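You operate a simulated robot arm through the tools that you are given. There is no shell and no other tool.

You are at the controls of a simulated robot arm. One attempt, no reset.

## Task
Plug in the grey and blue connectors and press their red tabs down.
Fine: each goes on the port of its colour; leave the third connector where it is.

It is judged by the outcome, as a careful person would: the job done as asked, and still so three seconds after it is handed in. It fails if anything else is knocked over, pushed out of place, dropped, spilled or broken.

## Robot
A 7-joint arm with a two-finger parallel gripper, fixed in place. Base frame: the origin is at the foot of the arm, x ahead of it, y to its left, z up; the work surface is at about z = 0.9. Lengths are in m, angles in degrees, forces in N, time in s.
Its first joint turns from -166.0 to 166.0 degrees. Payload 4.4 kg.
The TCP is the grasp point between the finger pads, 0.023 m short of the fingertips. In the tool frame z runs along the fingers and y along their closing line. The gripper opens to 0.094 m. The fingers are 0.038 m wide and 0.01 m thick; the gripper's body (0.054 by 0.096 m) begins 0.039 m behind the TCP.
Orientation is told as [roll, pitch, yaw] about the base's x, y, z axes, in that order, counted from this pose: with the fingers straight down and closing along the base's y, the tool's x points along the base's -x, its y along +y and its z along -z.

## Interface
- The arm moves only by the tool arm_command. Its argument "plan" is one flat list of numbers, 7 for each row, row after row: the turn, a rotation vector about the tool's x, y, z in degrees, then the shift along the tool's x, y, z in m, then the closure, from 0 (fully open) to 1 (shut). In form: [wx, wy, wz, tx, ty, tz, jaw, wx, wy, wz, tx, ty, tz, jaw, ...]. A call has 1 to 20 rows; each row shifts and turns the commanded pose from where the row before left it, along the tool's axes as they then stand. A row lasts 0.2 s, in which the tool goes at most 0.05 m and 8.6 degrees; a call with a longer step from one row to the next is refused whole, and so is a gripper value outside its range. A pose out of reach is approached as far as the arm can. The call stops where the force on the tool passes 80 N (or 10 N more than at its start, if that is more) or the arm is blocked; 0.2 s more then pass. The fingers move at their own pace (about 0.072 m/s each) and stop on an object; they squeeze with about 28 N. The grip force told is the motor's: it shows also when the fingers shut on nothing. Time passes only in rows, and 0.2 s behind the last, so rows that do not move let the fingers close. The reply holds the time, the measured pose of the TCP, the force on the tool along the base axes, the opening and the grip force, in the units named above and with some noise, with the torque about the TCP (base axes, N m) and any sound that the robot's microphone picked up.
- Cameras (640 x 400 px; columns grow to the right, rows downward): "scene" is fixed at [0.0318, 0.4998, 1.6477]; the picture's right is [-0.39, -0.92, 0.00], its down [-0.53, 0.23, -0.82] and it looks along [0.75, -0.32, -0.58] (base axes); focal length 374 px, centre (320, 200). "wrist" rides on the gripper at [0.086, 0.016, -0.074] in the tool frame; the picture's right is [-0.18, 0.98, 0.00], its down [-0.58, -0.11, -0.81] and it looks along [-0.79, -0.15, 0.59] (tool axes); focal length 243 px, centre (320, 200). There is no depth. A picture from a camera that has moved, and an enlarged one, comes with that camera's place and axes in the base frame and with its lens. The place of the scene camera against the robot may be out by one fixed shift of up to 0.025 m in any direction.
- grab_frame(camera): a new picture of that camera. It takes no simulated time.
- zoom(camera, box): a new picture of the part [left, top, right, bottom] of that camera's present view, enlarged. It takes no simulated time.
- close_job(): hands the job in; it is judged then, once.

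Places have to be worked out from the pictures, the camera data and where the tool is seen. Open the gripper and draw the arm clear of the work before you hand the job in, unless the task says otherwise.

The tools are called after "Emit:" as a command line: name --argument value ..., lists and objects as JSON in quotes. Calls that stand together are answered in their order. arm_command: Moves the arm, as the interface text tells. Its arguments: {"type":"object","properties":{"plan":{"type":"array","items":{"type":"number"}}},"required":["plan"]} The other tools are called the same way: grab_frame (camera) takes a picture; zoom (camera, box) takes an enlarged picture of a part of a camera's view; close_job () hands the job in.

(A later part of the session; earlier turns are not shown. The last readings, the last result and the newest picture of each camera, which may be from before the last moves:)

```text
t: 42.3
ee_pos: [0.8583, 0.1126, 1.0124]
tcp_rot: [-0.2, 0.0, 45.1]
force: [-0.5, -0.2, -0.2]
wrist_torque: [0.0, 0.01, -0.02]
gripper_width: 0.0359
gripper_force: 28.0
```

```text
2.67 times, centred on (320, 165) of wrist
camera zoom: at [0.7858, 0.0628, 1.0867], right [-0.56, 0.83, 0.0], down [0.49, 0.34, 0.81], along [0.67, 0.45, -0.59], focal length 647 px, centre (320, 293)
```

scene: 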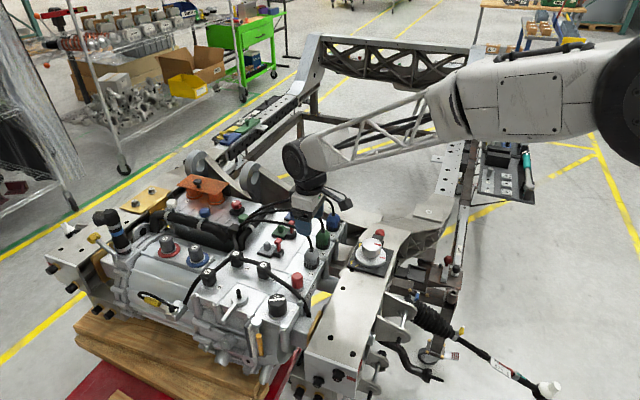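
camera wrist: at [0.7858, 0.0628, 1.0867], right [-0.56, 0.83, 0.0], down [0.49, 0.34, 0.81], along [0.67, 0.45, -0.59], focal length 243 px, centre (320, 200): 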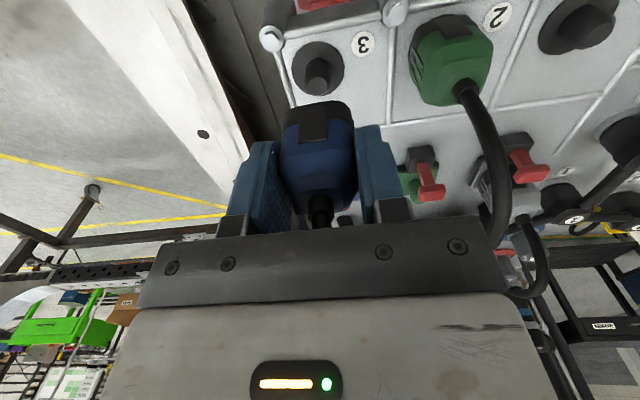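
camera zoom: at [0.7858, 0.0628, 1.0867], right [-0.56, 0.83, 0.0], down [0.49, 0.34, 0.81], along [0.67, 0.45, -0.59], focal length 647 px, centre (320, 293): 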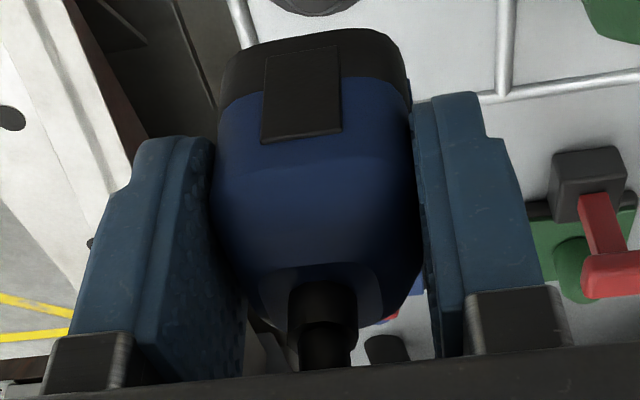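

Blue sits in the fingers almost like grey did, about 1 mm back and 0.6 mm to one side. I raise it and carry it across to above the blue port.

Emit:
arm_command --plan '[0, 0, 0, 0, 0, -0.025, 1, 0, 0, 0, 0, 0, -0.025, 1, 0, 0, 0, -0.0277, 0, 0, 1, 0, 0, 0, -0.0277, 0, 0, 1, 0, 0, 0, -0.0277, 0, 0, 1, 0, 0, 0, -0.0277, -0.0013, 0, 1, 0, 0, 0, -0.0277, 0, 0, 1, 0, 0, 0, 0, 0, 0, 1, 0, 0, 0, 0, 0, 0, 1]'

Emit:
zoom --camera "wrist" --box '[270, 0, 370, 80]'

Emit:
zoom --camera "scene" --box '[220, 150, 380, 250]'

```text
t: 44.3
ee_pos: [0.9572, 0.2098, 1.0619]
tcp_rot: [-0.2, 0.0, 45.0]
force: [-0.8, 0.9, -0.5]
wrist_torque: [0.04, 0.02, 0.02]
gripper_width: 0.0359
gripper_force: 28.2
```

```text
5.00 times, centred on (320, 40) of wrist
camera zoom: at [0.885, 0.16, 1.1369], right [-0.56, 0.83, 0.0], down [0.49, 0.34, 0.81], along [0.67, 0.45, -0.59], focal length 1213 px, centre (320, 1000)
```

zoom: 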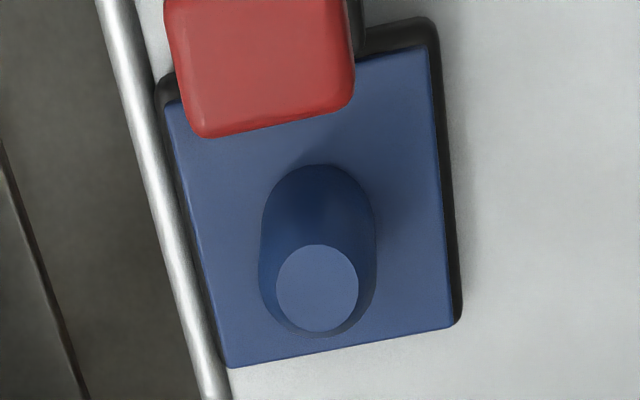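

```text
4.00 times, centred on (300, 200) of scene
camera zoom: at [0.0318, 0.4998, 1.6477], right [-0.39, -0.92, 0.0], down [-0.53, 0.23, -0.82], along [0.75, -0.32, -0.58], focal length 1494 px, centre (400, 200)
```

zoom: 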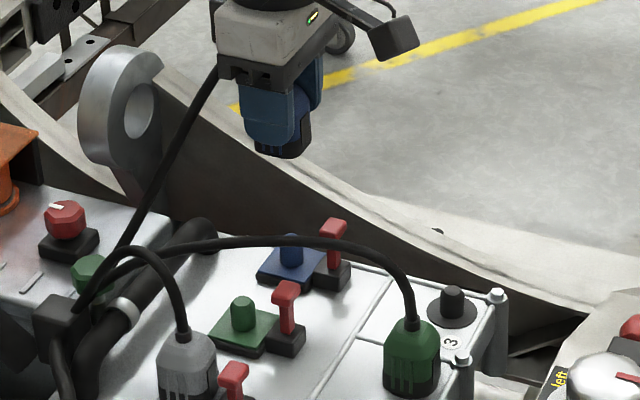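

The blue post appears at nearly the same spot as grey's did at this stage. I apply the equivalent correction (3.6 mm forward, 1.9 mm sideways) and descend to the comparison height.

Emit:
arm_command --plan '[0, 0, 0, -0.0036, -0.0019, 0, 1, 0, 0, 0, 0, 0, 0.025, 1, 0, 0, 0, 0, 0, 0.025, 1, 0, 0, 0, 0, 0, 0, 1, 0, 0, 0, 0, 0, 0, 1]'

Emit:
zoom --camera "wrist" --box '[270, 30, 370, 110]'

Emit:
zoom --camera "scene" --box '[260, 170, 340, 220]'

```text
t: 45.5
ee_pos: [0.9632, 0.2107, 1.0119]
tcp_rot: [-0.3, 0.0, 45.0]
force: [-0.1, 0.0, 0.8]
wrist_torque: [0.02, -0.01, 0.01]
gripper_width: 0.0357
gripper_force: 28.0
```

```text
5.00 times, centred on (320, 70) of wrist
camera zoom: at [0.8897, 0.1608, 1.0859], right [-0.56, 0.83, 0.0], down [0.49, 0.34, 0.81], along [0.67, 0.45, -0.59], focal length 1213 px, centre (320, 850)
```

zoom: 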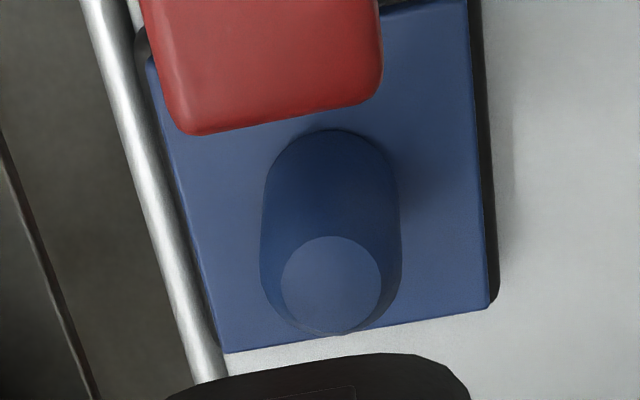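

```text
8.00 times, centred on (300, 195) of scene
camera zoom: at [0.0318, 0.4998, 1.6477], right [-0.39, -0.92, 0.0], down [-0.53, 0.23, -0.82], along [0.75, -0.32, -0.58], focal length 2988 px, centre (480, 240)
```

zoom: 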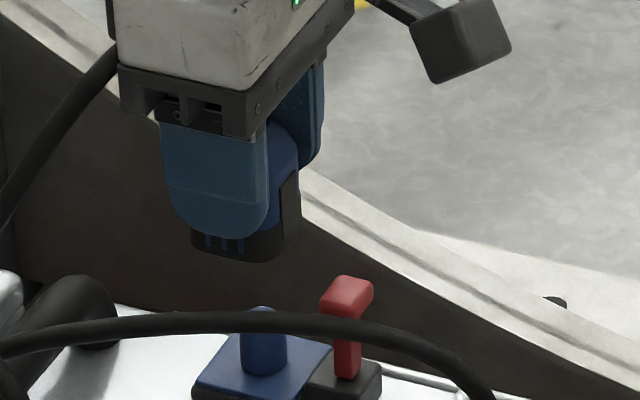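

The match is within about 1 mm of the target position. I nudge 0.6 mm back and 0.5 mm sideways, and descend to just above the post.

Emit:
arm_command --plan '[0, 0, 0, 0.0006, -0.0005, 0.01, 1, 0, 0, 0, 0, 0, 0.013, 1, 0, 0, 0, 0, 0, 0.013, 1, 0, 0, 0, 0, 0, 0, 1]'

Emit:
zoom --camera "scene" --box '[260, 180, 340, 230]'

```text
t: 46.5
ee_pos: [0.9635, 0.2076, 0.9755]
tcp_rot: [-0.2, 0.0, 45.0]
force: [0.1, 0.4, -0.4]
wrist_torque: [0.0, 0.01, 0.01]
gripper_width: 0.0357
gripper_force: 27.8
```

```text
8.00 times, centred on (300, 205) of scene
camera zoom: at [0.0318, 0.4998, 1.6477], right [-0.39, -0.92, 0.0], down [-0.53, 0.23, -0.82], along [0.75, -0.32, -0.58], focal length 2988 px, centre (480, 160)
```

zoom: 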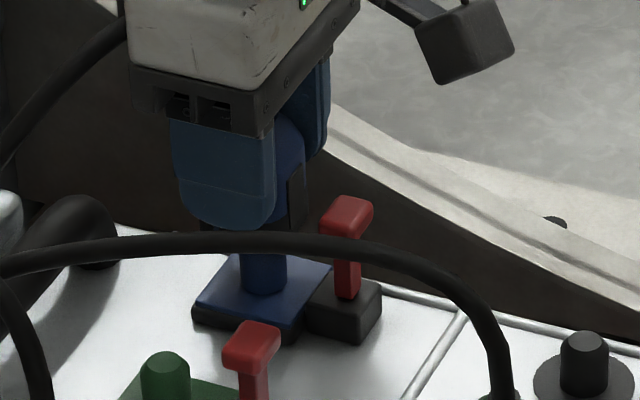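

The connector is poised directly above the blue post with no contact. I lower it gently and check side forces.

Emit:
arm_command --plan '[0, 0, 0, 0, 0, 0.005, 1, 0, 0, 0, 0, 0, 0.005, 1, 0, 0, 0, 0, 0, 0, 1]'

```text
t: 47.3
ee_pos: [0.9647, 0.2083, 0.9671]
tcp_rot: [-0.2, -0.1, 45.0]
force: [-8.7, 2.2, 23.9]
wrist_torque: [0.09, 0.59, -0.04]
gripper_width: 0.0362
gripper_force: 27.6
```

Contact came too early: the rim is sitting on the post edge, and both force and torque say the connector is too far toward +x. I lift 4 mm, shift about 2.5 mm toward −x and try again.

Emit:
arm_command --plan '[0, 0, 0, 0, 0, -0.004, 1, 0, 0, 0, 0.0018, 0.0017, 0, 1, 0, 0, 0, 0, 0, 0.003, 1, 0, 0, 0, 0, 0, 0, 1]'

```text
t: 48.3
ee_pos: [0.9602, 0.208, 0.9666]
tcp_rot: [-0.1, 0.0, 45.0]
force: [-0.3, -0.1, -1.2]
wrist_torque: [-0.03, -0.01, -0.01]
gripper_width: 0.0361
gripper_force: 28.7
```

No contact at the same height now, so the post has entered the opening. I continue down in small steps.

Emit:
arm_command --plan '[0, 0, 0, 0, 0, 0.004, 1, 0, 0, 0, 0, 0, 0.003, 1, 0, 0, 0, 0, 0, 0, 1]'

```text
t: 49.1
ee_pos: [0.9604, 0.209, 0.9619]
tcp_rot: [-0.2, -0.1, 45.0]
force: [-12.7, 1.5, 21.2]
wrist_torque: [0.02, 0.67, -0.02]
gripper_width: 0.036
gripper_force: 28.1
```

The post's taper is still pushing the tool toward −x with about 13 N. I relieve, shift another 2 mm that way and continue.

Emit:
arm_command --plan '[0, 0, 0, 0, 0, -0.002, 1, 0, 0, 0, 0.0014, 0.0014, 0, 1, 0, 0, 0, 0, 0, 0, 1]'

```text
t: 49.9
ee_pos: [0.9601, 0.2071, 0.961]
tcp_rot: [-0.2, 0.0, 45.0]
force: [0.0, -0.3, -0.7]
wrist_torque: [0.0, 0.0, 0.0]
gripper_width: 0.0362
gripper_force: 27.6
```

Forces are back to zero. I lower another few millimetres.

Emit:
arm_command --plan '[0, 0, 0, 0, 0, 0.003, 1, 0, 0, 0, 0, 0, 0.003, 1, 0, 0, 0, 0, 0, 0, 1]'

Emit:
zoom --camera "wrist" --box '[240, 60, 400, 230]'

Emit:
zoom --camera "scene" --box '[270, 190, 318, 220]'

```text
t: 50.7
ee_pos: [0.9588, 0.2084, 0.9564]
tcp_rot: [-0.2, 0.0, 45.0]
force: [-3.6, 2.5, 4.1]
wrist_torque: [0.03, 0.12, -0.02]
gripper_width: 0.036
gripper_force: 27.7
```

```text
2.35 times, centred on (320, 145) of wrist
camera zoom: at [0.8868, 0.1587, 1.0311], right [-0.56, 0.83, 0.0], down [0.49, 0.34, 0.81], along [0.67, 0.45, -0.59], focal length 571 px, centre (320, 329)
```

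zoom: 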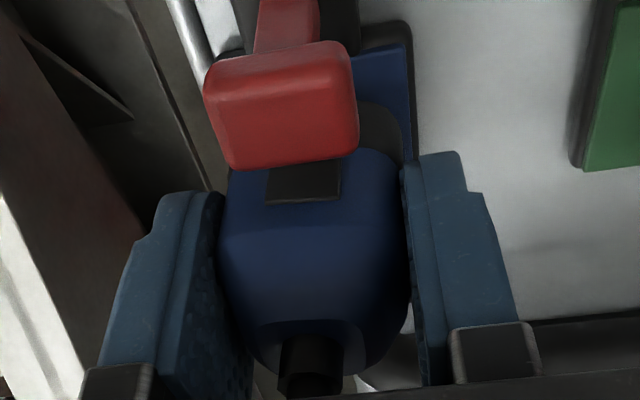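

```text
13.33 times, centred on (294, 205) of scene
camera zoom: at [0.0318, 0.4998, 1.6477], right [-0.39, -0.92, 0.0], down [-0.53, 0.23, -0.82], along [0.75, -0.32, -0.58], focal length 4981 px, centre (667, 133)
```

zoom: 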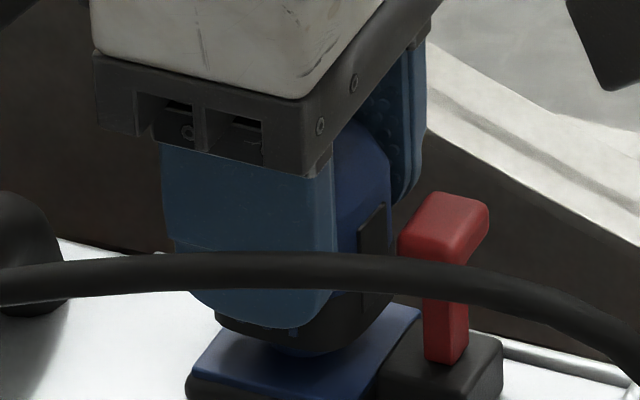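

Only small forces now; the connector is going onto the post. A further 0.6 mm sideways correction, then I keep lowering to the seat.

Emit:
arm_command --plan '[0, 0, 0, 0, 0.0006, 0.003, 1, 0, 0, 0, 0, 0, 0.003, 1, 0, 0, 0, 0, 0, 0, 1]'

```text
t: 51.5
ee_pos: [0.9588, 0.2087, 0.9494]
tcp_rot: [0.1, 0.1, 45.0]
force: [0.6, -0.4, 1.5]
wrist_torque: [-0.01, 0.02, -0.04]
gripper_width: 0.036
gripper_force: 28.2
```

Forces are near zero at z 0.949. I push down further to find the seat.

Emit:
arm_command --plan '[0, 0, 0, 0, 0, 0.003, 1, 0, 0, 0, 0, 0, 0.002, 1, 0, 0, 0, 0, 0, 0, 1]'

Emit:
zoom --camera "wrist" --box '[240, 60, 400, 230]'

Emit:
zoom --camera "scene" --box '[270, 195, 310, 220]'

```text
t: 52.3
ee_pos: [0.9592, 0.2099, 0.9461]
tcp_rot: [-0.3, -0.1, 45.0]
force: [4.0, 1.4, 23.8]
wrist_torque: [0.07, -0.1, -0.01]
gripper_width: 0.036
gripper_force: 28.0
```

```text
2.35 times, centred on (320, 145) of wrist
camera zoom: at [0.8865, 0.1601, 1.0213], right [-0.56, 0.83, 0.0], down [0.48, 0.33, 0.81], along [0.67, 0.45, -0.59], focal length 571 px, centre (320, 329)
```

zoom: 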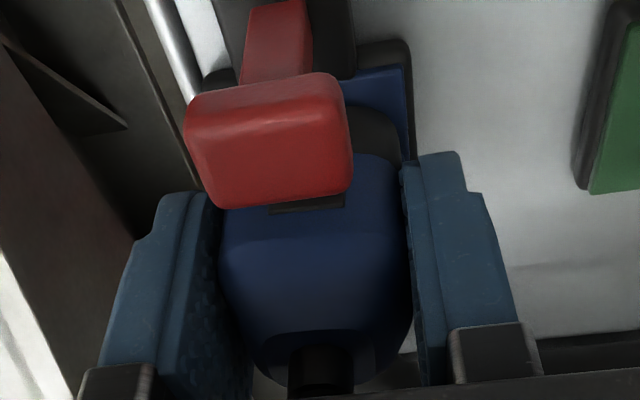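

```text
16.00 times, centred on (290, 208) of scene
camera zoom: at [0.0318, 0.4998, 1.6477], right [-0.39, -0.92, 0.0], down [-0.53, 0.23, -0.82], along [0.75, -0.32, -0.58], focal length 5977 px, centre (800, 80)
```

zoom: 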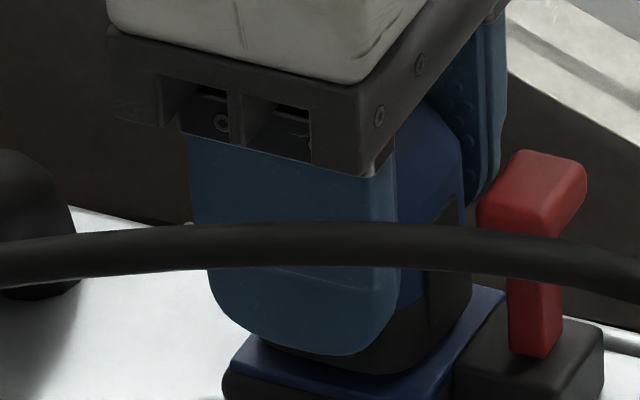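

A firm 24 N at z 0.946 marks the expected seat level. I release, rise, and look.

Emit:
arm_command --plan '[0, 0, 0, 0, 0, 0, 0.3, 0, 0, 0, 0, 0, 0, 0.3, 0, 0, 0, 0, 0, -0.02, 0.3, 0, 0, 0, 0, 0, -0.03, 0.3, 0, 0, 0, 0, 0, -0.04, 0.3, 0, 0, 0, 0, 0, -0.027, 0.3, 0, 0, 0, 0, 0, 0, 1, 0, 0, 0, 0, 0, 0, 1, 0, 0, 0, 0, 0, 0, 1]'

Emit:
zoom --camera "wrist" --box '[240, 0, 400, 100]'

Emit:
zoom --camera "scene" --box '[270, 190, 318, 220]'

```text
t: 54.3
ee_pos: [0.9568, 0.2082, 1.0604]
tcp_rot: [-0.2, 0.1, 45.0]
force: [0.2, -0.3, -0.9]
wrist_torque: [0.03, 0.0, 0.03]
gripper_width: 0.0
gripper_force: 27.8
```

```text
4.00 times, centred on (320, 50) of wrist
camera zoom: at [0.8847, 0.1589, 1.1355], right [-0.56, 0.83, 0.0], down [0.49, 0.34, 0.81], along [0.67, 0.45, -0.59], focal length 970 px, centre (320, 800)
```

zoom: 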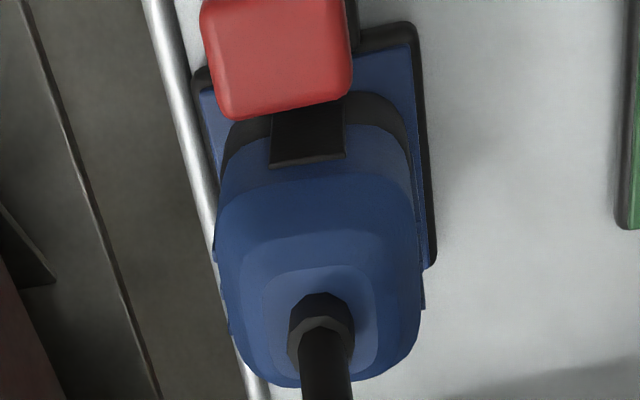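

```text
13.33 times, centred on (294, 205) of scene
camera zoom: at [0.0318, 0.4998, 1.6477], right [-0.39, -0.92, 0.0], down [-0.53, 0.23, -0.82], along [0.75, -0.32, -0.58], focal length 4981 px, centre (667, 133)
```

zoom: 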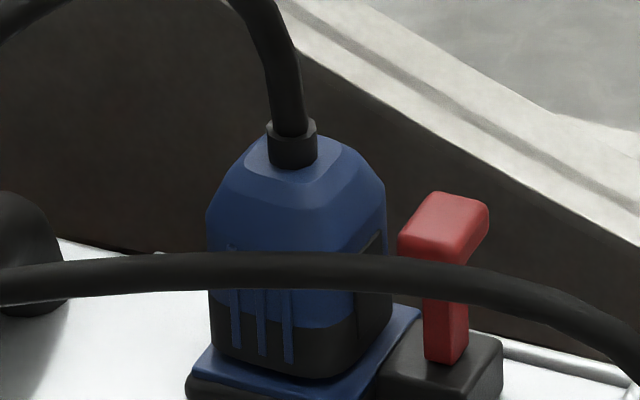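

Blue stands upright on its port. I now press it home from above with closed fingers, as with grey.

Emit:
arm_command --plan '[0, 0, 0, 0, 0, 0.025, 1, 0, 0, 0, 0, 0, 0.025, 1, 0, 0, 0, 0, 0, 0.013, 1, 0, 0, 0, 0, 0, 0.005, 1, 0, 0, 0, 0, 0, 0.004, 1, 0, 0, 0, 0, 0, 0.003, 1, 0, 0, 0, 0, 0, 0, 1]'

```text
t: 55.9
ee_pos: [0.9597, 0.2084, 0.9864]
tcp_rot: [-0.2, 0.0, 45.0]
force: [-0.8, -0.6, 2.2]
wrist_torque: [0.01, 0.03, -0.04]
gripper_width: 0.0
gripper_force: 27.6
```

The fingers are just touching the cap at z 0.9864, the same level as the seated grey. I press on in small steps.

Emit:
arm_command --plan '[0, 0, 0, 0, 0, 0.002, 1, 0, 0, 0, 0, 0, 0.002, 1, 0, 0, 0, 0, 0, 0, 1]'

Emit:
zoom --camera "scene" --box '[270, 190, 318, 220]'

```text
t: 56.7
ee_pos: [0.9602, 0.2101, 0.9863]
tcp_rot: [-0.3, -0.3, 45.0]
force: [-2.2, -0.4, 39.1]
wrist_torque: [0.02, 0.04, 0.02]
gripper_width: 0.0001
gripper_force: 28.1
```

```text
13.33 times, centred on (294, 205) of scene
camera zoom: at [0.0318, 0.4998, 1.6477], right [-0.39, -0.92, 0.0], down [-0.53, 0.23, -0.82], along [0.75, -0.32, -0.58], focal length 4981 px, centre (667, 133)
```

zoom: 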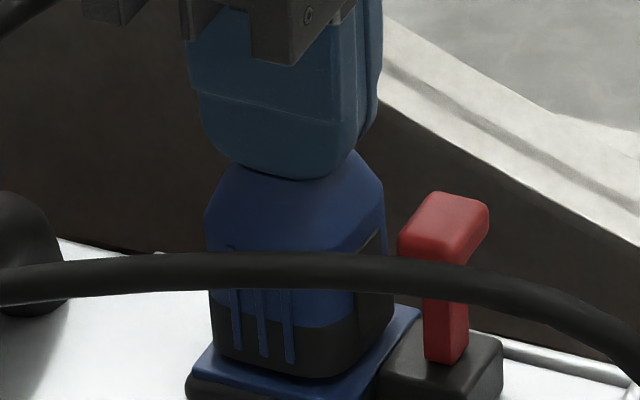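

At 39 N it doesn't move, and the level is identical to the seated grey connector. One more millimetre of press, then I lift off.

Emit:
arm_command --plan '[0, 0, 0, 0, 0, 0.001, 1, 0, 0, 0, 0, 0, 0, 1]'

```text
t: 57.3
ee_pos: [0.9596, 0.2093, 0.9851]
tcp_rot: [-0.3, -0.4, 44.9]
force: [-2.1, -0.5, 67.5]
wrist_torque: [0.01, 0.0, 0.01]
gripper_width: 0.0002
gripper_force: 28.1
```

Solid at 67 N, so blue is home. I rise and move 44 mm toward the rail to place the closed fingertips over blue's red tab.

Emit:
arm_command --plan '[0, 0, 0, 0, 0, -0.02, 1, 0, 0, 0, 0, 0, -0.025, 1, 0, 0, 0, 0.022, 0.0012, 0, 1, 0, 0, 0, 0.022, 0, 0, 1, 0, 0, 0, 0, 0, 0.018, 1, 0, 0, 0, 0, 0, 0, 1]'

Emit:
zoom --camera "wrist" --box '[240, 60, 400, 230]'

Emit:
zoom --camera "scene" --box '[270, 185, 318, 215]'

```text
t: 58.7
ee_pos: [0.9257, 0.1786, 1.0099]
tcp_rot: [-0.1, 0.0, 45.0]
force: [-0.6, 0.2, 0.1]
wrist_torque: [0.01, 0.03, 0.0]
gripper_width: 0.0
gripper_force: 28.0
```

```text
2.35 times, centred on (320, 145) of wrist
camera zoom: at [0.8531, 0.1292, 1.0845], right [-0.56, 0.83, 0.0], down [0.49, 0.34, 0.81], along [0.67, 0.45, -0.59], focal length 571 px, centre (320, 329)
```

zoom: 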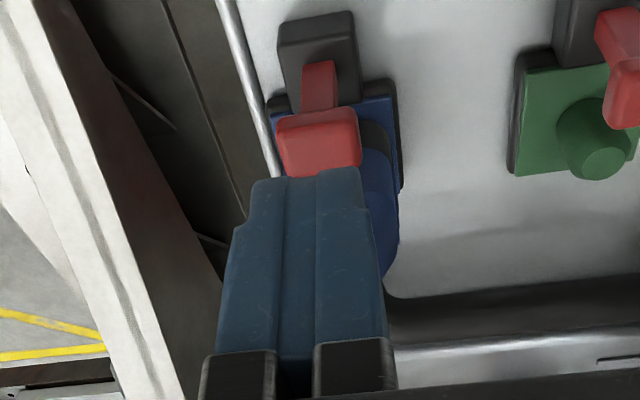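

```text
13.33 times, centred on (294, 200) of scene
camera zoom: at [0.0318, 0.4998, 1.6477], right [-0.39, -0.92, 0.0], down [-0.53, 0.23, -0.82], along [0.75, -0.32, -0.58], focal length 4981 px, centre (667, 200)
```

zoom: 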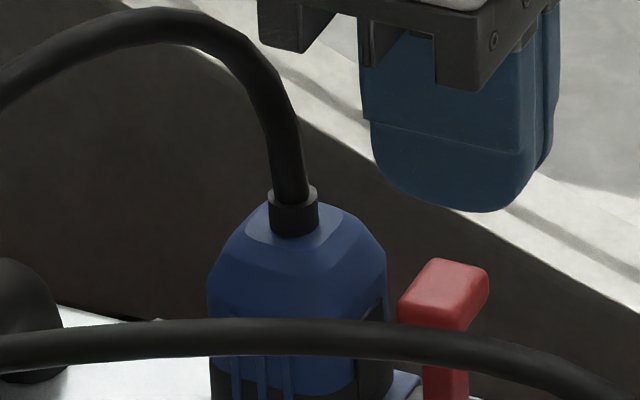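

The fingers are in line with blue's tab, 1–2 mm to one side. I correct and descend to contact.

Emit:
arm_command --plan '[0, 0, 0, 0, 0.0018, 0.012, 1, 0, 0, 0, 0, 0, 0.012, 1, 0, 0, 0, 0, 0, 0.005, 1, 0, 0, 0, 0, 0, 0.004, 1, 0, 0, 0, 0, 0, 0, 1]'

Emit:
zoom --camera "wrist" --box '[250, 80, 390, 230]'

Emit:
zoom --camera "scene" --box '[270, 185, 318, 215]'

```text
t: 59.9
ee_pos: [0.9254, 0.1788, 0.9766]
tcp_rot: [-0.1, 0.1, 45.0]
force: [0.0, -0.3, 0.5]
wrist_torque: [0.03, -0.03, -0.01]
gripper_width: 0.0
gripper_force: 28.0
```

```text
2.67 times, centred on (320, 155) of wrist
camera zoom: at [0.8524, 0.1299, 1.0515], right [-0.56, 0.83, 0.0], down [0.49, 0.34, 0.81], along [0.67, 0.45, -0.59], focal length 647 px, centre (320, 320)
```

zoom: 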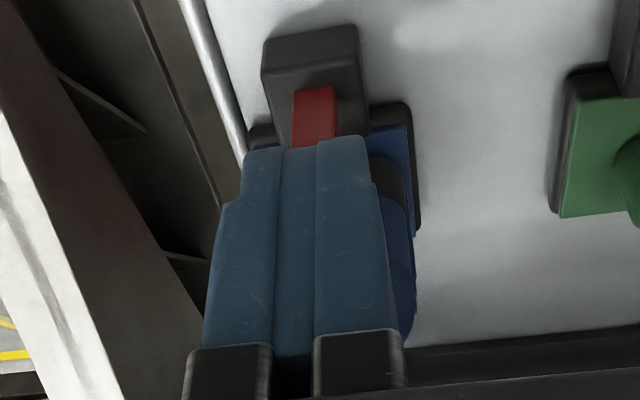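

```text
13.33 times, centred on (294, 200) of scene
camera zoom: at [0.0318, 0.4998, 1.6477], right [-0.39, -0.92, 0.0], down [-0.53, 0.23, -0.82], along [0.75, -0.32, -0.58], focal length 4981 px, centre (667, 200)
```

zoom: 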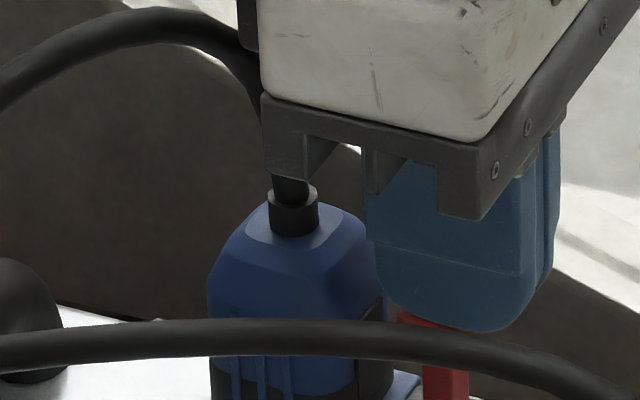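

The fingertips are right on top of the tab head, clear of the connector. I press down in 4 mm steps.

Emit:
arm_command --plan '[0, 0, 0, 0, 0, 0.004, 1, 0, 0, 0, 0, 0, 0.004, 1, 0, 0, 0, 0, 0, 0.003, 1, 0, 0, 0, 0, 0, 0, 1]'

```text
t: 60.9
ee_pos: [0.9259, 0.1795, 0.9682]
tcp_rot: [-0.2, -0.1, 45.0]
force: [-4.2, -0.4, 17.0]
wrist_torque: [0.08, 0.08, 0.01]
gripper_width: 0.0002
gripper_force: 27.9
```

The tab is moving under 17 N, as with grey at this level. I press further to reach its stop.

Emit:
arm_command --plan '[0, 0, 0, 0, 0, 0.004, 1, 0, 0, 0, 0, 0, 0.004, 1, 0, 0, 0, 0, 0, 0.002, 1, 0, 0, 0, 0, 0, 0, 1]'

Emit:
zoom --camera "scene" --box '[270, 190, 318, 220]'

```text
t: 61.9
ee_pos: [0.9264, 0.1796, 0.9583]
tcp_rot: [-0.3, -0.3, 45.1]
force: [-5.8, -2.9, 68.3]
wrist_torque: [0.18, 0.08, 0.05]
gripper_width: 0.0
gripper_force: 28.3
```

```text
13.33 times, centred on (294, 205) of scene
camera zoom: at [0.0318, 0.4998, 1.6477], right [-0.39, -0.92, 0.0], down [-0.53, 0.23, -0.82], along [0.75, -0.32, -0.58], focal length 4981 px, centre (667, 133)
```

zoom: 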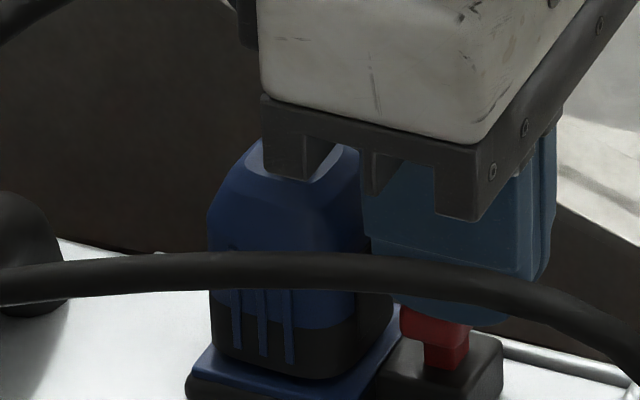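

68 N at the same depth as grey, so it is at its stop. I lift off and step back to see where the tab rests.

Emit:
arm_command --plan '[0, 0, 0, 0, 0, -0.005, 1, 0, 0, 0, 0, 0, -0.02, 1, 0, 0, 0, 0, 0, -0.03, 1, 0, 0, 0, 0.02, 0, -0.04, 1, 0, 0, 0, 0.03, 0, -0.03, 1, 0, 0, 0, 0.04, 0, 0, 1, 0, 0, 0, 0.04, 0, 0, 1, 0, 0, 0, 0, 0, 0, 1]'

Emit:
zoom --camera "scene" --box '[220, 170, 380, 270]'

Emit:
zoom --camera "scene" --box '[270, 190, 318, 220]'

Emit:
zoom --camera "scene" --box '[250, 230, 298, 260]'

Emit:
grab_frame --camera "wrist"

```text
t: 63.7
ee_pos: [0.8317, 0.0886, 1.08]
tcp_rot: [-0.1, 0.1, 45.1]
force: [-0.1, 0.4, 0.1]
wrist_torque: [-0.06, -0.02, 0.0]
gripper_width: 0.0
gripper_force: 28.2
```

```text
4.00 times, centred on (300, 220) of scene
camera zoom: at [0.0318, 0.4998, 1.6477], right [-0.39, -0.92, 0.0], down [-0.53, 0.23, -0.82], along [0.75, -0.32, -0.58], focal length 1494 px, centre (400, 120)
```

zoom: 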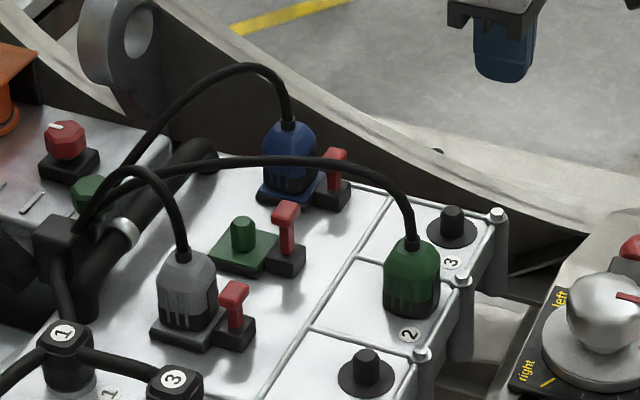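

```text
13.33 times, centred on (294, 205) of scene
camera zoom: at [0.0318, 0.4998, 1.6477], right [-0.39, -0.92, 0.0], down [-0.53, 0.23, -0.82], along [0.75, -0.32, -0.58], focal length 4981 px, centre (667, 133)
```

zoom: 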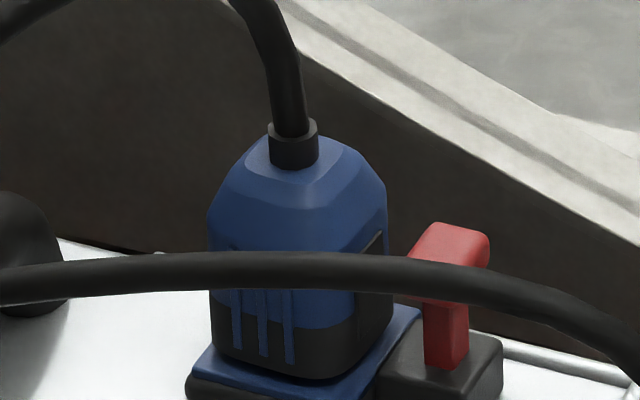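

```text
13.33 times, centred on (274, 245) of scene
camera zoom: at [0.0318, 0.4998, 1.6477], right [-0.39, -0.92, 0.0], down [-0.53, 0.23, -0.82], along [0.75, -0.32, -0.58], focal length 4981 px, centre (933, -400)
```

zoom: 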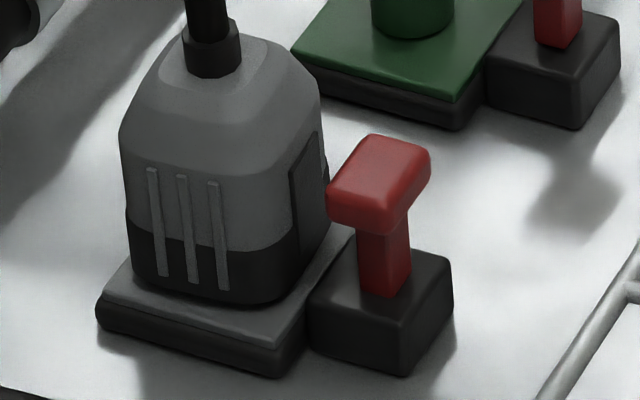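

```text
taken
camera wrist: at [0.7594, 0.0393, 1.1557], right [-0.56, 0.83, 0.0], down [0.49, 0.34, 0.81], along [0.67, 0.45, -0.59], focal length 243 px, centre (320, 200)
```

wrist: 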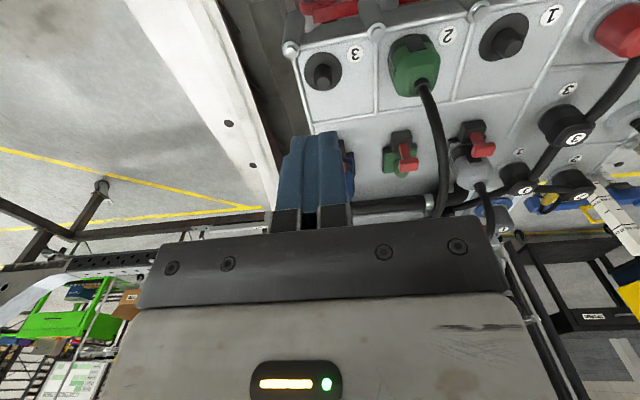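

Both tabs rest at the same pressed level (about 8.7 mm down) and stay there, both connectors stand on their own-colour ports, and green is untouched. I open the gripper and draw the arm up and back, clear of the work.

Emit:
arm_command --plan '[0, 0, 0, 0, 0, -0.04, 1, 0, 0, 0, 0, 0, -0.04, 0, 0, 0, 0, 0, 0, -0.04, 0, 0, 0, 0, 0.025, 0.025, 0, 0, 0, 0, 0, 0.025, 0.025, 0, 0, 0, 0, 0, 0.025, 0.025, 0, 0, 0, 0, 0, 0.025, 0.025, 0, 0, 0, 0, 0, 0, 0, 0, 0, 0, 0, 0, 0, 0, 0, 0, 0, 0, 0, 0, 0, 0, 0, 0]'

Emit:
grab_frame --camera "scene"

Emit:
zoom --camera "scene" --box '[220, 170, 380, 270]'

Emit:
grab_frame --camera "wrist"

```text
refused: plan must hold 7 numbers for each row
```

```text
taken
```

scene: 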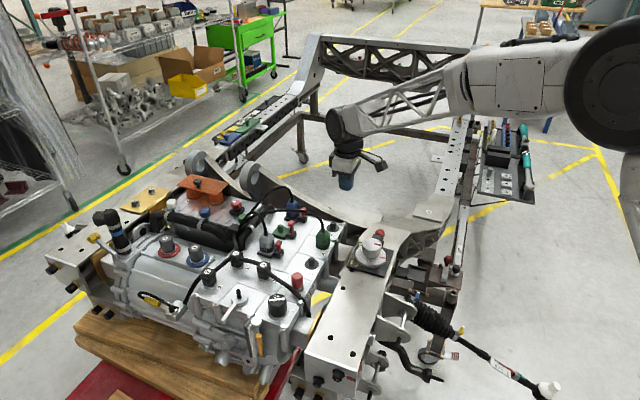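

```text
4.00 times, centred on (300, 220) of scene
camera zoom: at [0.0318, 0.4998, 1.6477], right [-0.39, -0.92, 0.0], down [-0.53, 0.23, -0.82], along [0.75, -0.32, -0.58], focal length 1494 px, centre (400, 120)
```

zoom: 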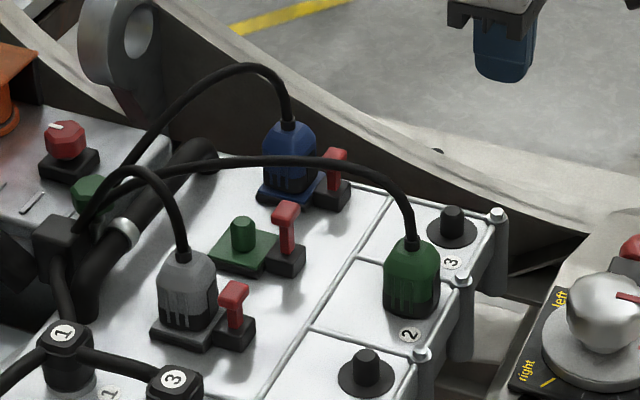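

```text
taken
camera wrist: at [0.7594, 0.0393, 1.1557], right [-0.56, 0.83, 0.0], down [0.49, 0.34, 0.81], along [0.67, 0.45, -0.59], focal length 243 px, centre (320, 200)
```

wrist: 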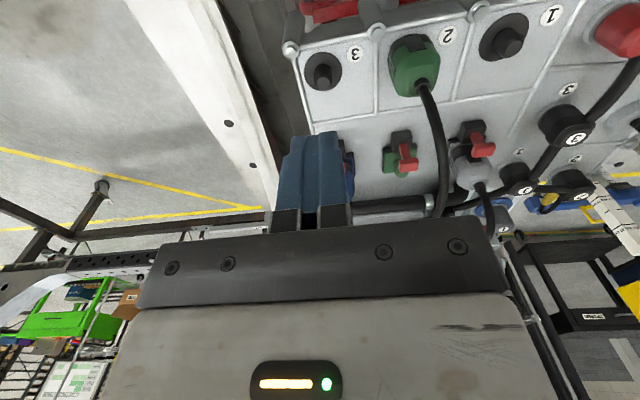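

The last plan was refused only for a miscounted row, so nothing moved. I send the retreat again with the right number of values: up 0.12 m, then open and back toward the robot.

Emit:
arm_command --plan '[0, 0, 0, 0, 0, -0.04, 1, 0, 0, 0, 0, 0, -0.04, 0, 0, 0, 0, 0, 0, -0.04, 0, 0, 0, 0, 0.025, 0.025, 0, 0, 0, 0, 0, 0.025, 0.025, 0, 0, 0, 0, 0, 0.025, 0.025, 0, 0, 0, 0, 0, 0.025, 0.025, 0, 0, 0, 0, 0, 0, 0, 0, 0, 0, 0, 0, 0, 0, 0, 0]'

Emit:
grab_frame --camera "scene"

Emit:
zoom --camera "wrist" --box '[240, 0, 480, 150]'

Emit:
grab_frame --camera "wrist"

```text
t: 65.7
ee_pos: [0.6932, 0.0893, 1.1993]
tcp_rot: [-0.1, 0.1, 45.0]
force: [-0.6, 0.2, 0.5]
wrist_torque: [-0.02, -0.01, 0.0]
gripper_width: 0.094
gripper_force: 0.0
```

```text
taken
```

scene: 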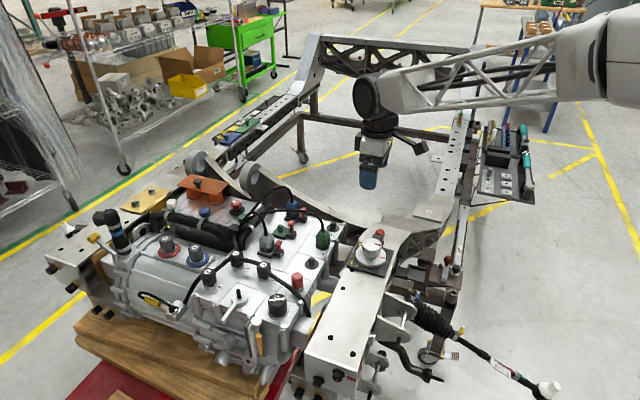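

```text
2.67 times, centred on (360, 75) of wrist
camera zoom: at [0.62, 0.0398, 1.2742], right [-0.56, 0.83, 0.0], down [0.49, 0.34, 0.81], along [0.67, 0.45, -0.59], focal length 647 px, centre (213, 533)
```

zoom: 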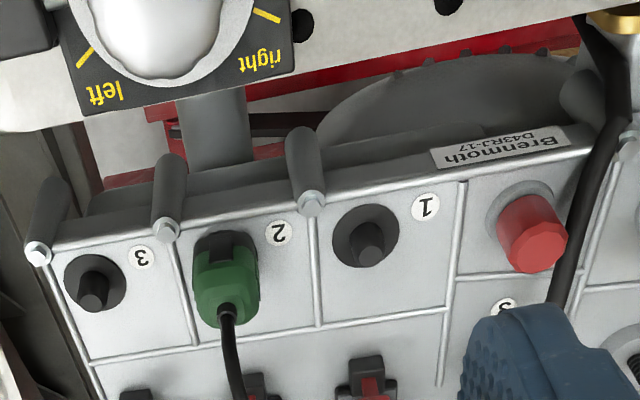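

```text
taken
camera wrist: at [0.62, 0.0398, 1.2742], right [-0.56, 0.83, 0.0], down [0.49, 0.34, 0.81], along [0.67, 0.45, -0.59], focal length 243 px, centre (320, 200)
```

wrist: 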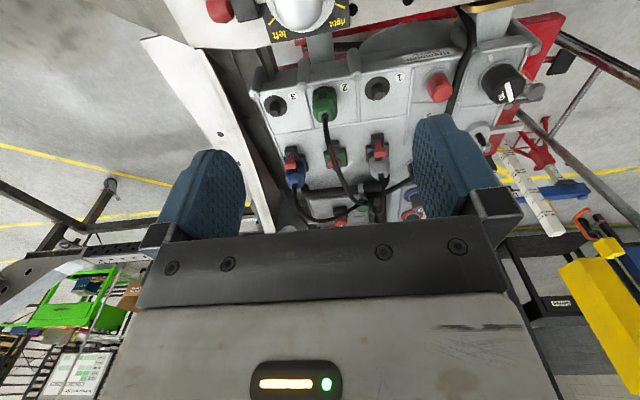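

The arm is clear and the gripper open. One last close check that both connectors and tabs have stayed put.

Emit:
zoom --camera "wrist" --box '[270, 120, 420, 215]'

Emit:
zoom --camera "scene" --box '[250, 190, 330, 240]'

Emit:
zoom --camera "scene" --box '[250, 230, 298, 260]'

```text
4.21 times, centred on (345, 168) of wrist
camera zoom: at [0.62, 0.0398, 1.2742], right [-0.56, 0.83, 0.0], down [0.49, 0.34, 0.81], along [0.67, 0.45, -0.59], focal length 1022 px, centre (215, 337)
```

zoom: 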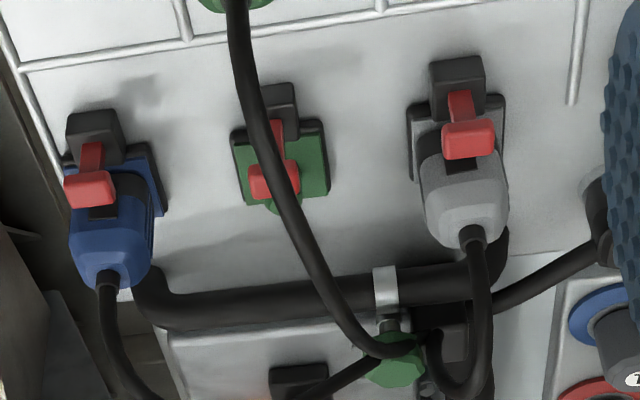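

```text
8.00 times, centred on (290, 215) of scene
camera zoom: at [0.0318, 0.4998, 1.6477], right [-0.39, -0.92, 0.0], down [-0.53, 0.23, -0.82], along [0.75, -0.32, -0.58], focal length 2988 px, centre (560, 80)
```

zoom: 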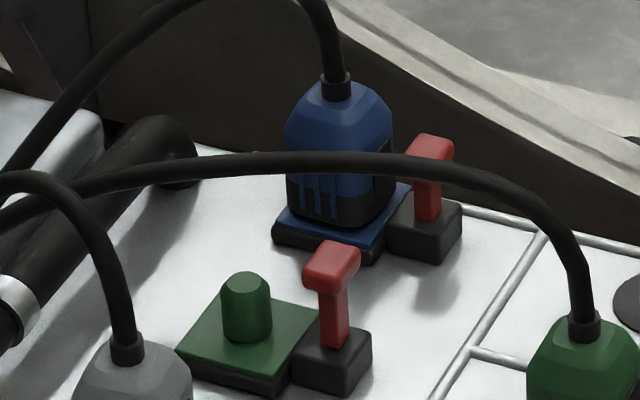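

```text
13.33 times, centred on (274, 245) of scene
camera zoom: at [0.0318, 0.4998, 1.6477], right [-0.39, -0.92, 0.0], down [-0.53, 0.23, -0.82], along [0.75, -0.32, -0.58], focal length 4981 px, centre (933, -400)
```

zoom: 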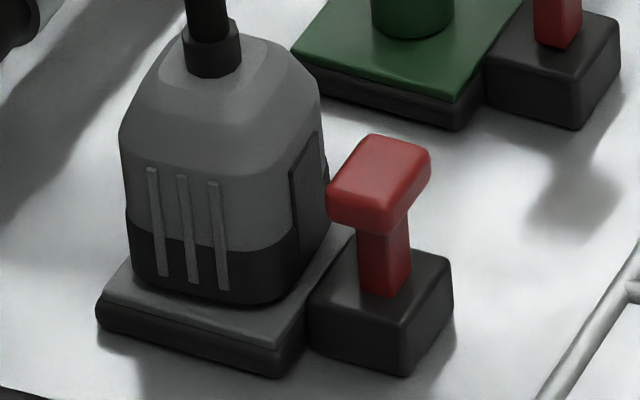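

Everything holds. To be certain about full seating, I take one low-angle look: I move the empty gripper back over the rail and tilt it so the wrist camera looks nearly level at the base seams, staying well above the work.

Emit:
arm_command --plan '[0, 0, 0, -0.0256, 0.0178, 0, 0, 0, 0, 0, -0.0256, 0.0178, 0, 0, 0, 0, 0, -0.0256, 0.0178, 0, 0, 0, 0, 0, -0.0256, 0.0178, 0, 0, 0, 0, 0, 0, 0, 0.04, 0, 0, 0, 0, 0, 0, 0.04, 0, 0, 0, 0, 0, 0, 0.04, 0, 0, 0, 0, 0, 0, 0.03, 0, 0, -8.3, 0, 0, 0, 0, 0, 0, -8.3, 0, 0, 0, 0, 0, 0, -8.3, 0, 0, 0, 0, 0, 0, 0, 0, 0, 0, 0, 0]'

Emit:
grab_frame --camera "wrist"

Emit:
grab_frame --camera "scene"

```text
t: 68.3
ee_pos: [0.7148, 0.212, 1.0498]
tcp_rot: [-0.2, -25.0, 45.0]
force: [0.7, 0.4, 0.2]
wrist_torque: [0.0, 0.02, 0.0]
gripper_width: 0.0938
gripper_force: 0.1
```

```text
taken
camera wrist: at [0.6248, 0.1465, 1.081], right [-0.58, 0.81, 0.07], down [0.21, 0.06, 0.98], along [0.79, 0.58, -0.2], focal length 243 px, centre (320, 200)
```

wrist: 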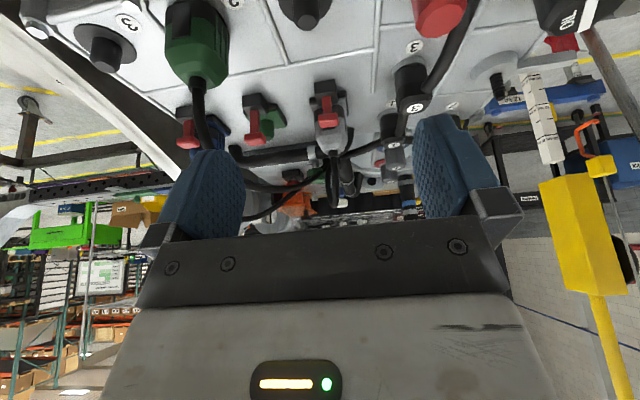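

```text
taken
```

scene: 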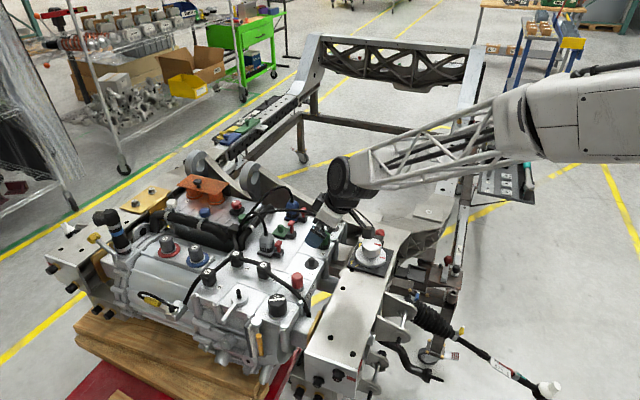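

The low-angle view shows the grey and blue ports between the open fingers. I zoom on the seams.

Emit:
zoom --camera "wrist" --box '[300, 75, 360, 112]'

Emit:
zoom --camera "wrist" --box '[170, 90, 250, 150]'

Emit:
zoom --camera "wrist" --box '[150, 0, 250, 70]'

```text
10.67 times, centred on (330, 94) of wrist
camera zoom: at [0.6248, 0.1465, 1.081], right [-0.58, 0.81, 0.07], down [0.21, 0.06, 0.98], along [0.79, 0.58, -0.2], focal length 2588 px, centre (213, 1336)
```

zoom: 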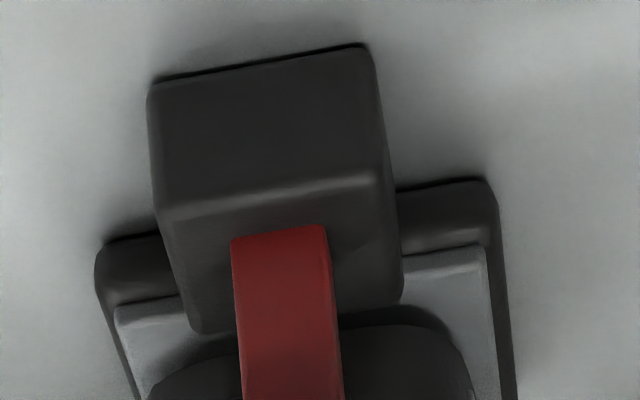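

```text
6.67 times, centred on (210, 120) of wrist
camera zoom: at [0.6248, 0.1465, 1.081], right [-0.58, 0.81, 0.07], down [0.21, 0.06, 0.98], along [0.79, 0.58, -0.2], focal length 1618 px, centre (1053, 733)
```

zoom: 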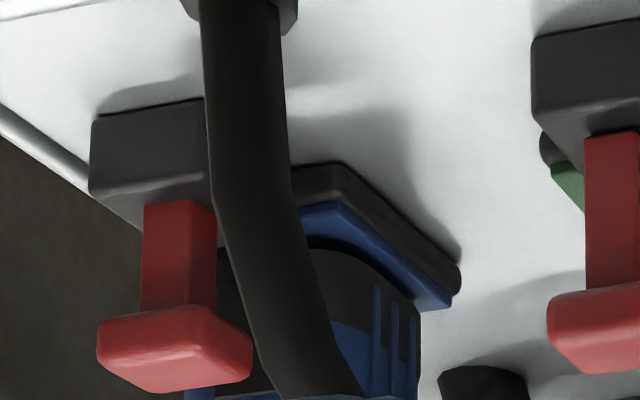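

```text
5.71 times, centred on (200, 35) of wrist
camera zoom: at [0.6248, 0.1465, 1.081], right [-0.58, 0.81, 0.07], down [0.21, 0.06, 0.98], along [0.79, 0.58, -0.2], focal length 1386 px, centre (1006, 1143)
```

zoom: 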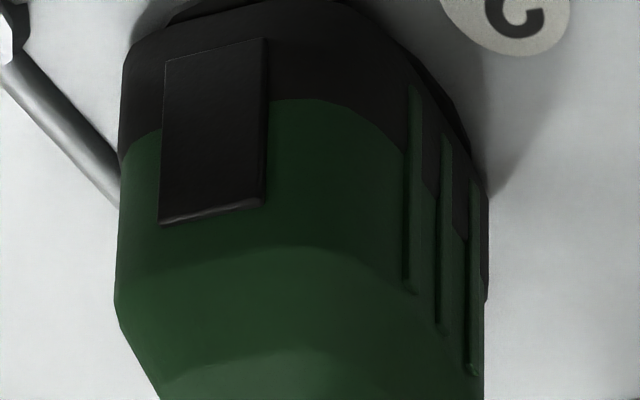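

From here the plate edges match my model. There is a thin dark line under the bases that could be a fillet or a small gap, so I tilt the view down a little to compare with the parked green connector.

Emit:
arm_command --plan '[0, 8, 0, 0, 0, 0, 0, 0, 0, 0, 0, 0, 0, 0]'

Emit:
grab_frame --camera "wrist"

Emit:
zoom --camera "wrist" --box '[170, 10, 250, 60]'

Emit:
zoom --camera "wrist" --box '[300, 100, 360, 140]'

Emit:
zoom --camera "wrist" --box '[190, 110, 240, 145]'

```text
t: 68.9
ee_pos: [0.7133, 0.2118, 1.0497]
tcp_rot: [-0.2, -16.9, 45.0]
force: [-0.6, 0.7, 0.3]
wrist_torque: [-0.03, -0.02, 0.02]
gripper_width: 0.0941
gripper_force: 0.0
```

```text
taken
camera wrist: at [0.6286, 0.15, 1.0957], right [-0.57, 0.82, 0.05], down [0.3, 0.15, 0.94], along [0.76, 0.55, -0.34], focal length 243 px, centre (320, 200)
```

wrist: 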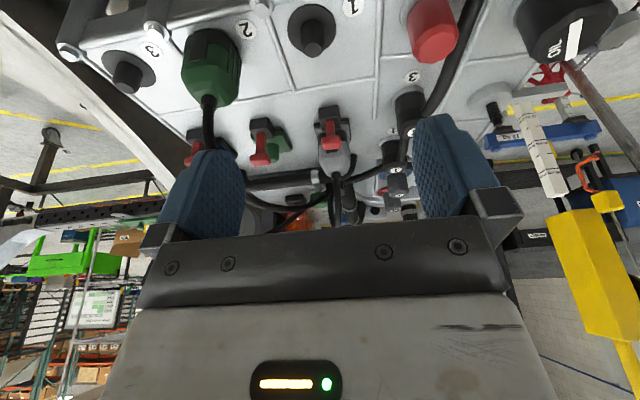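

```text
8.00 times, centred on (210, 35) of wrist
camera zoom: at [0.6286, 0.15, 1.0957], right [-0.57, 0.82, 0.05], down [0.3, 0.15, 0.94], along [0.76, 0.55, -0.34], focal length 1941 px, centre (1200, 1520)
```

zoom: 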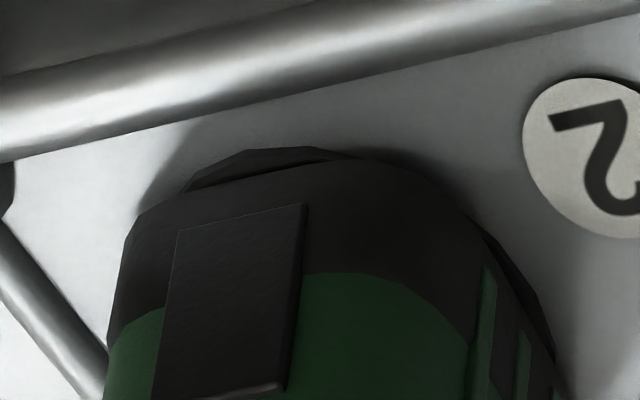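

```text
10.00 times, centred on (330, 120) of wrist
camera zoom: at [0.6286, 0.15, 1.0957], right [-0.57, 0.82, 0.05], down [0.3, 0.15, 0.94], along [0.76, 0.55, -0.34], focal length 2426 px, centre (220, 1000)
```

zoom: 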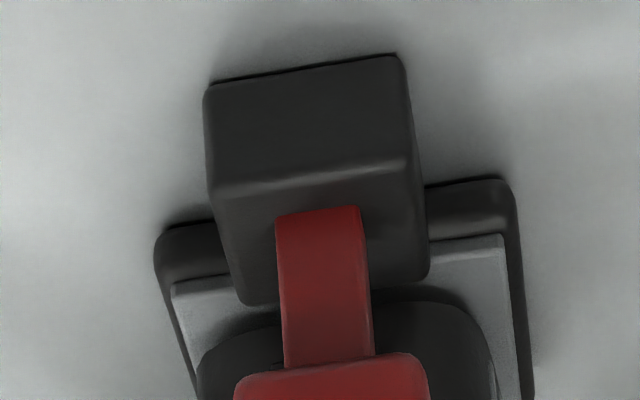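

```text
11.43 times, centred on (215, 128) of wrist
camera zoom: at [0.6286, 0.15, 1.0957], right [-0.57, 0.82, 0.05], down [0.3, 0.15, 0.94], along [0.76, 0.55, -0.34], focal length 2773 px, centre (1520, 1029)
```

zoom: 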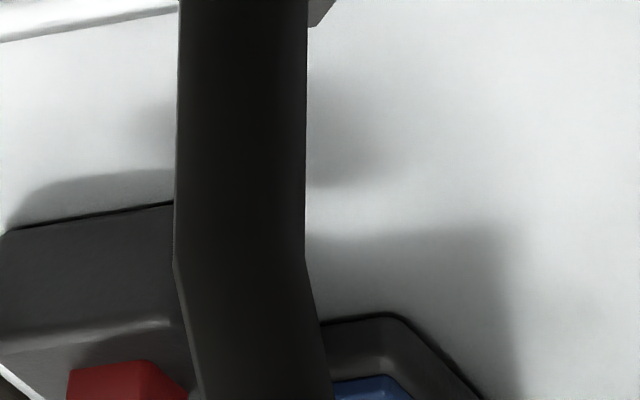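

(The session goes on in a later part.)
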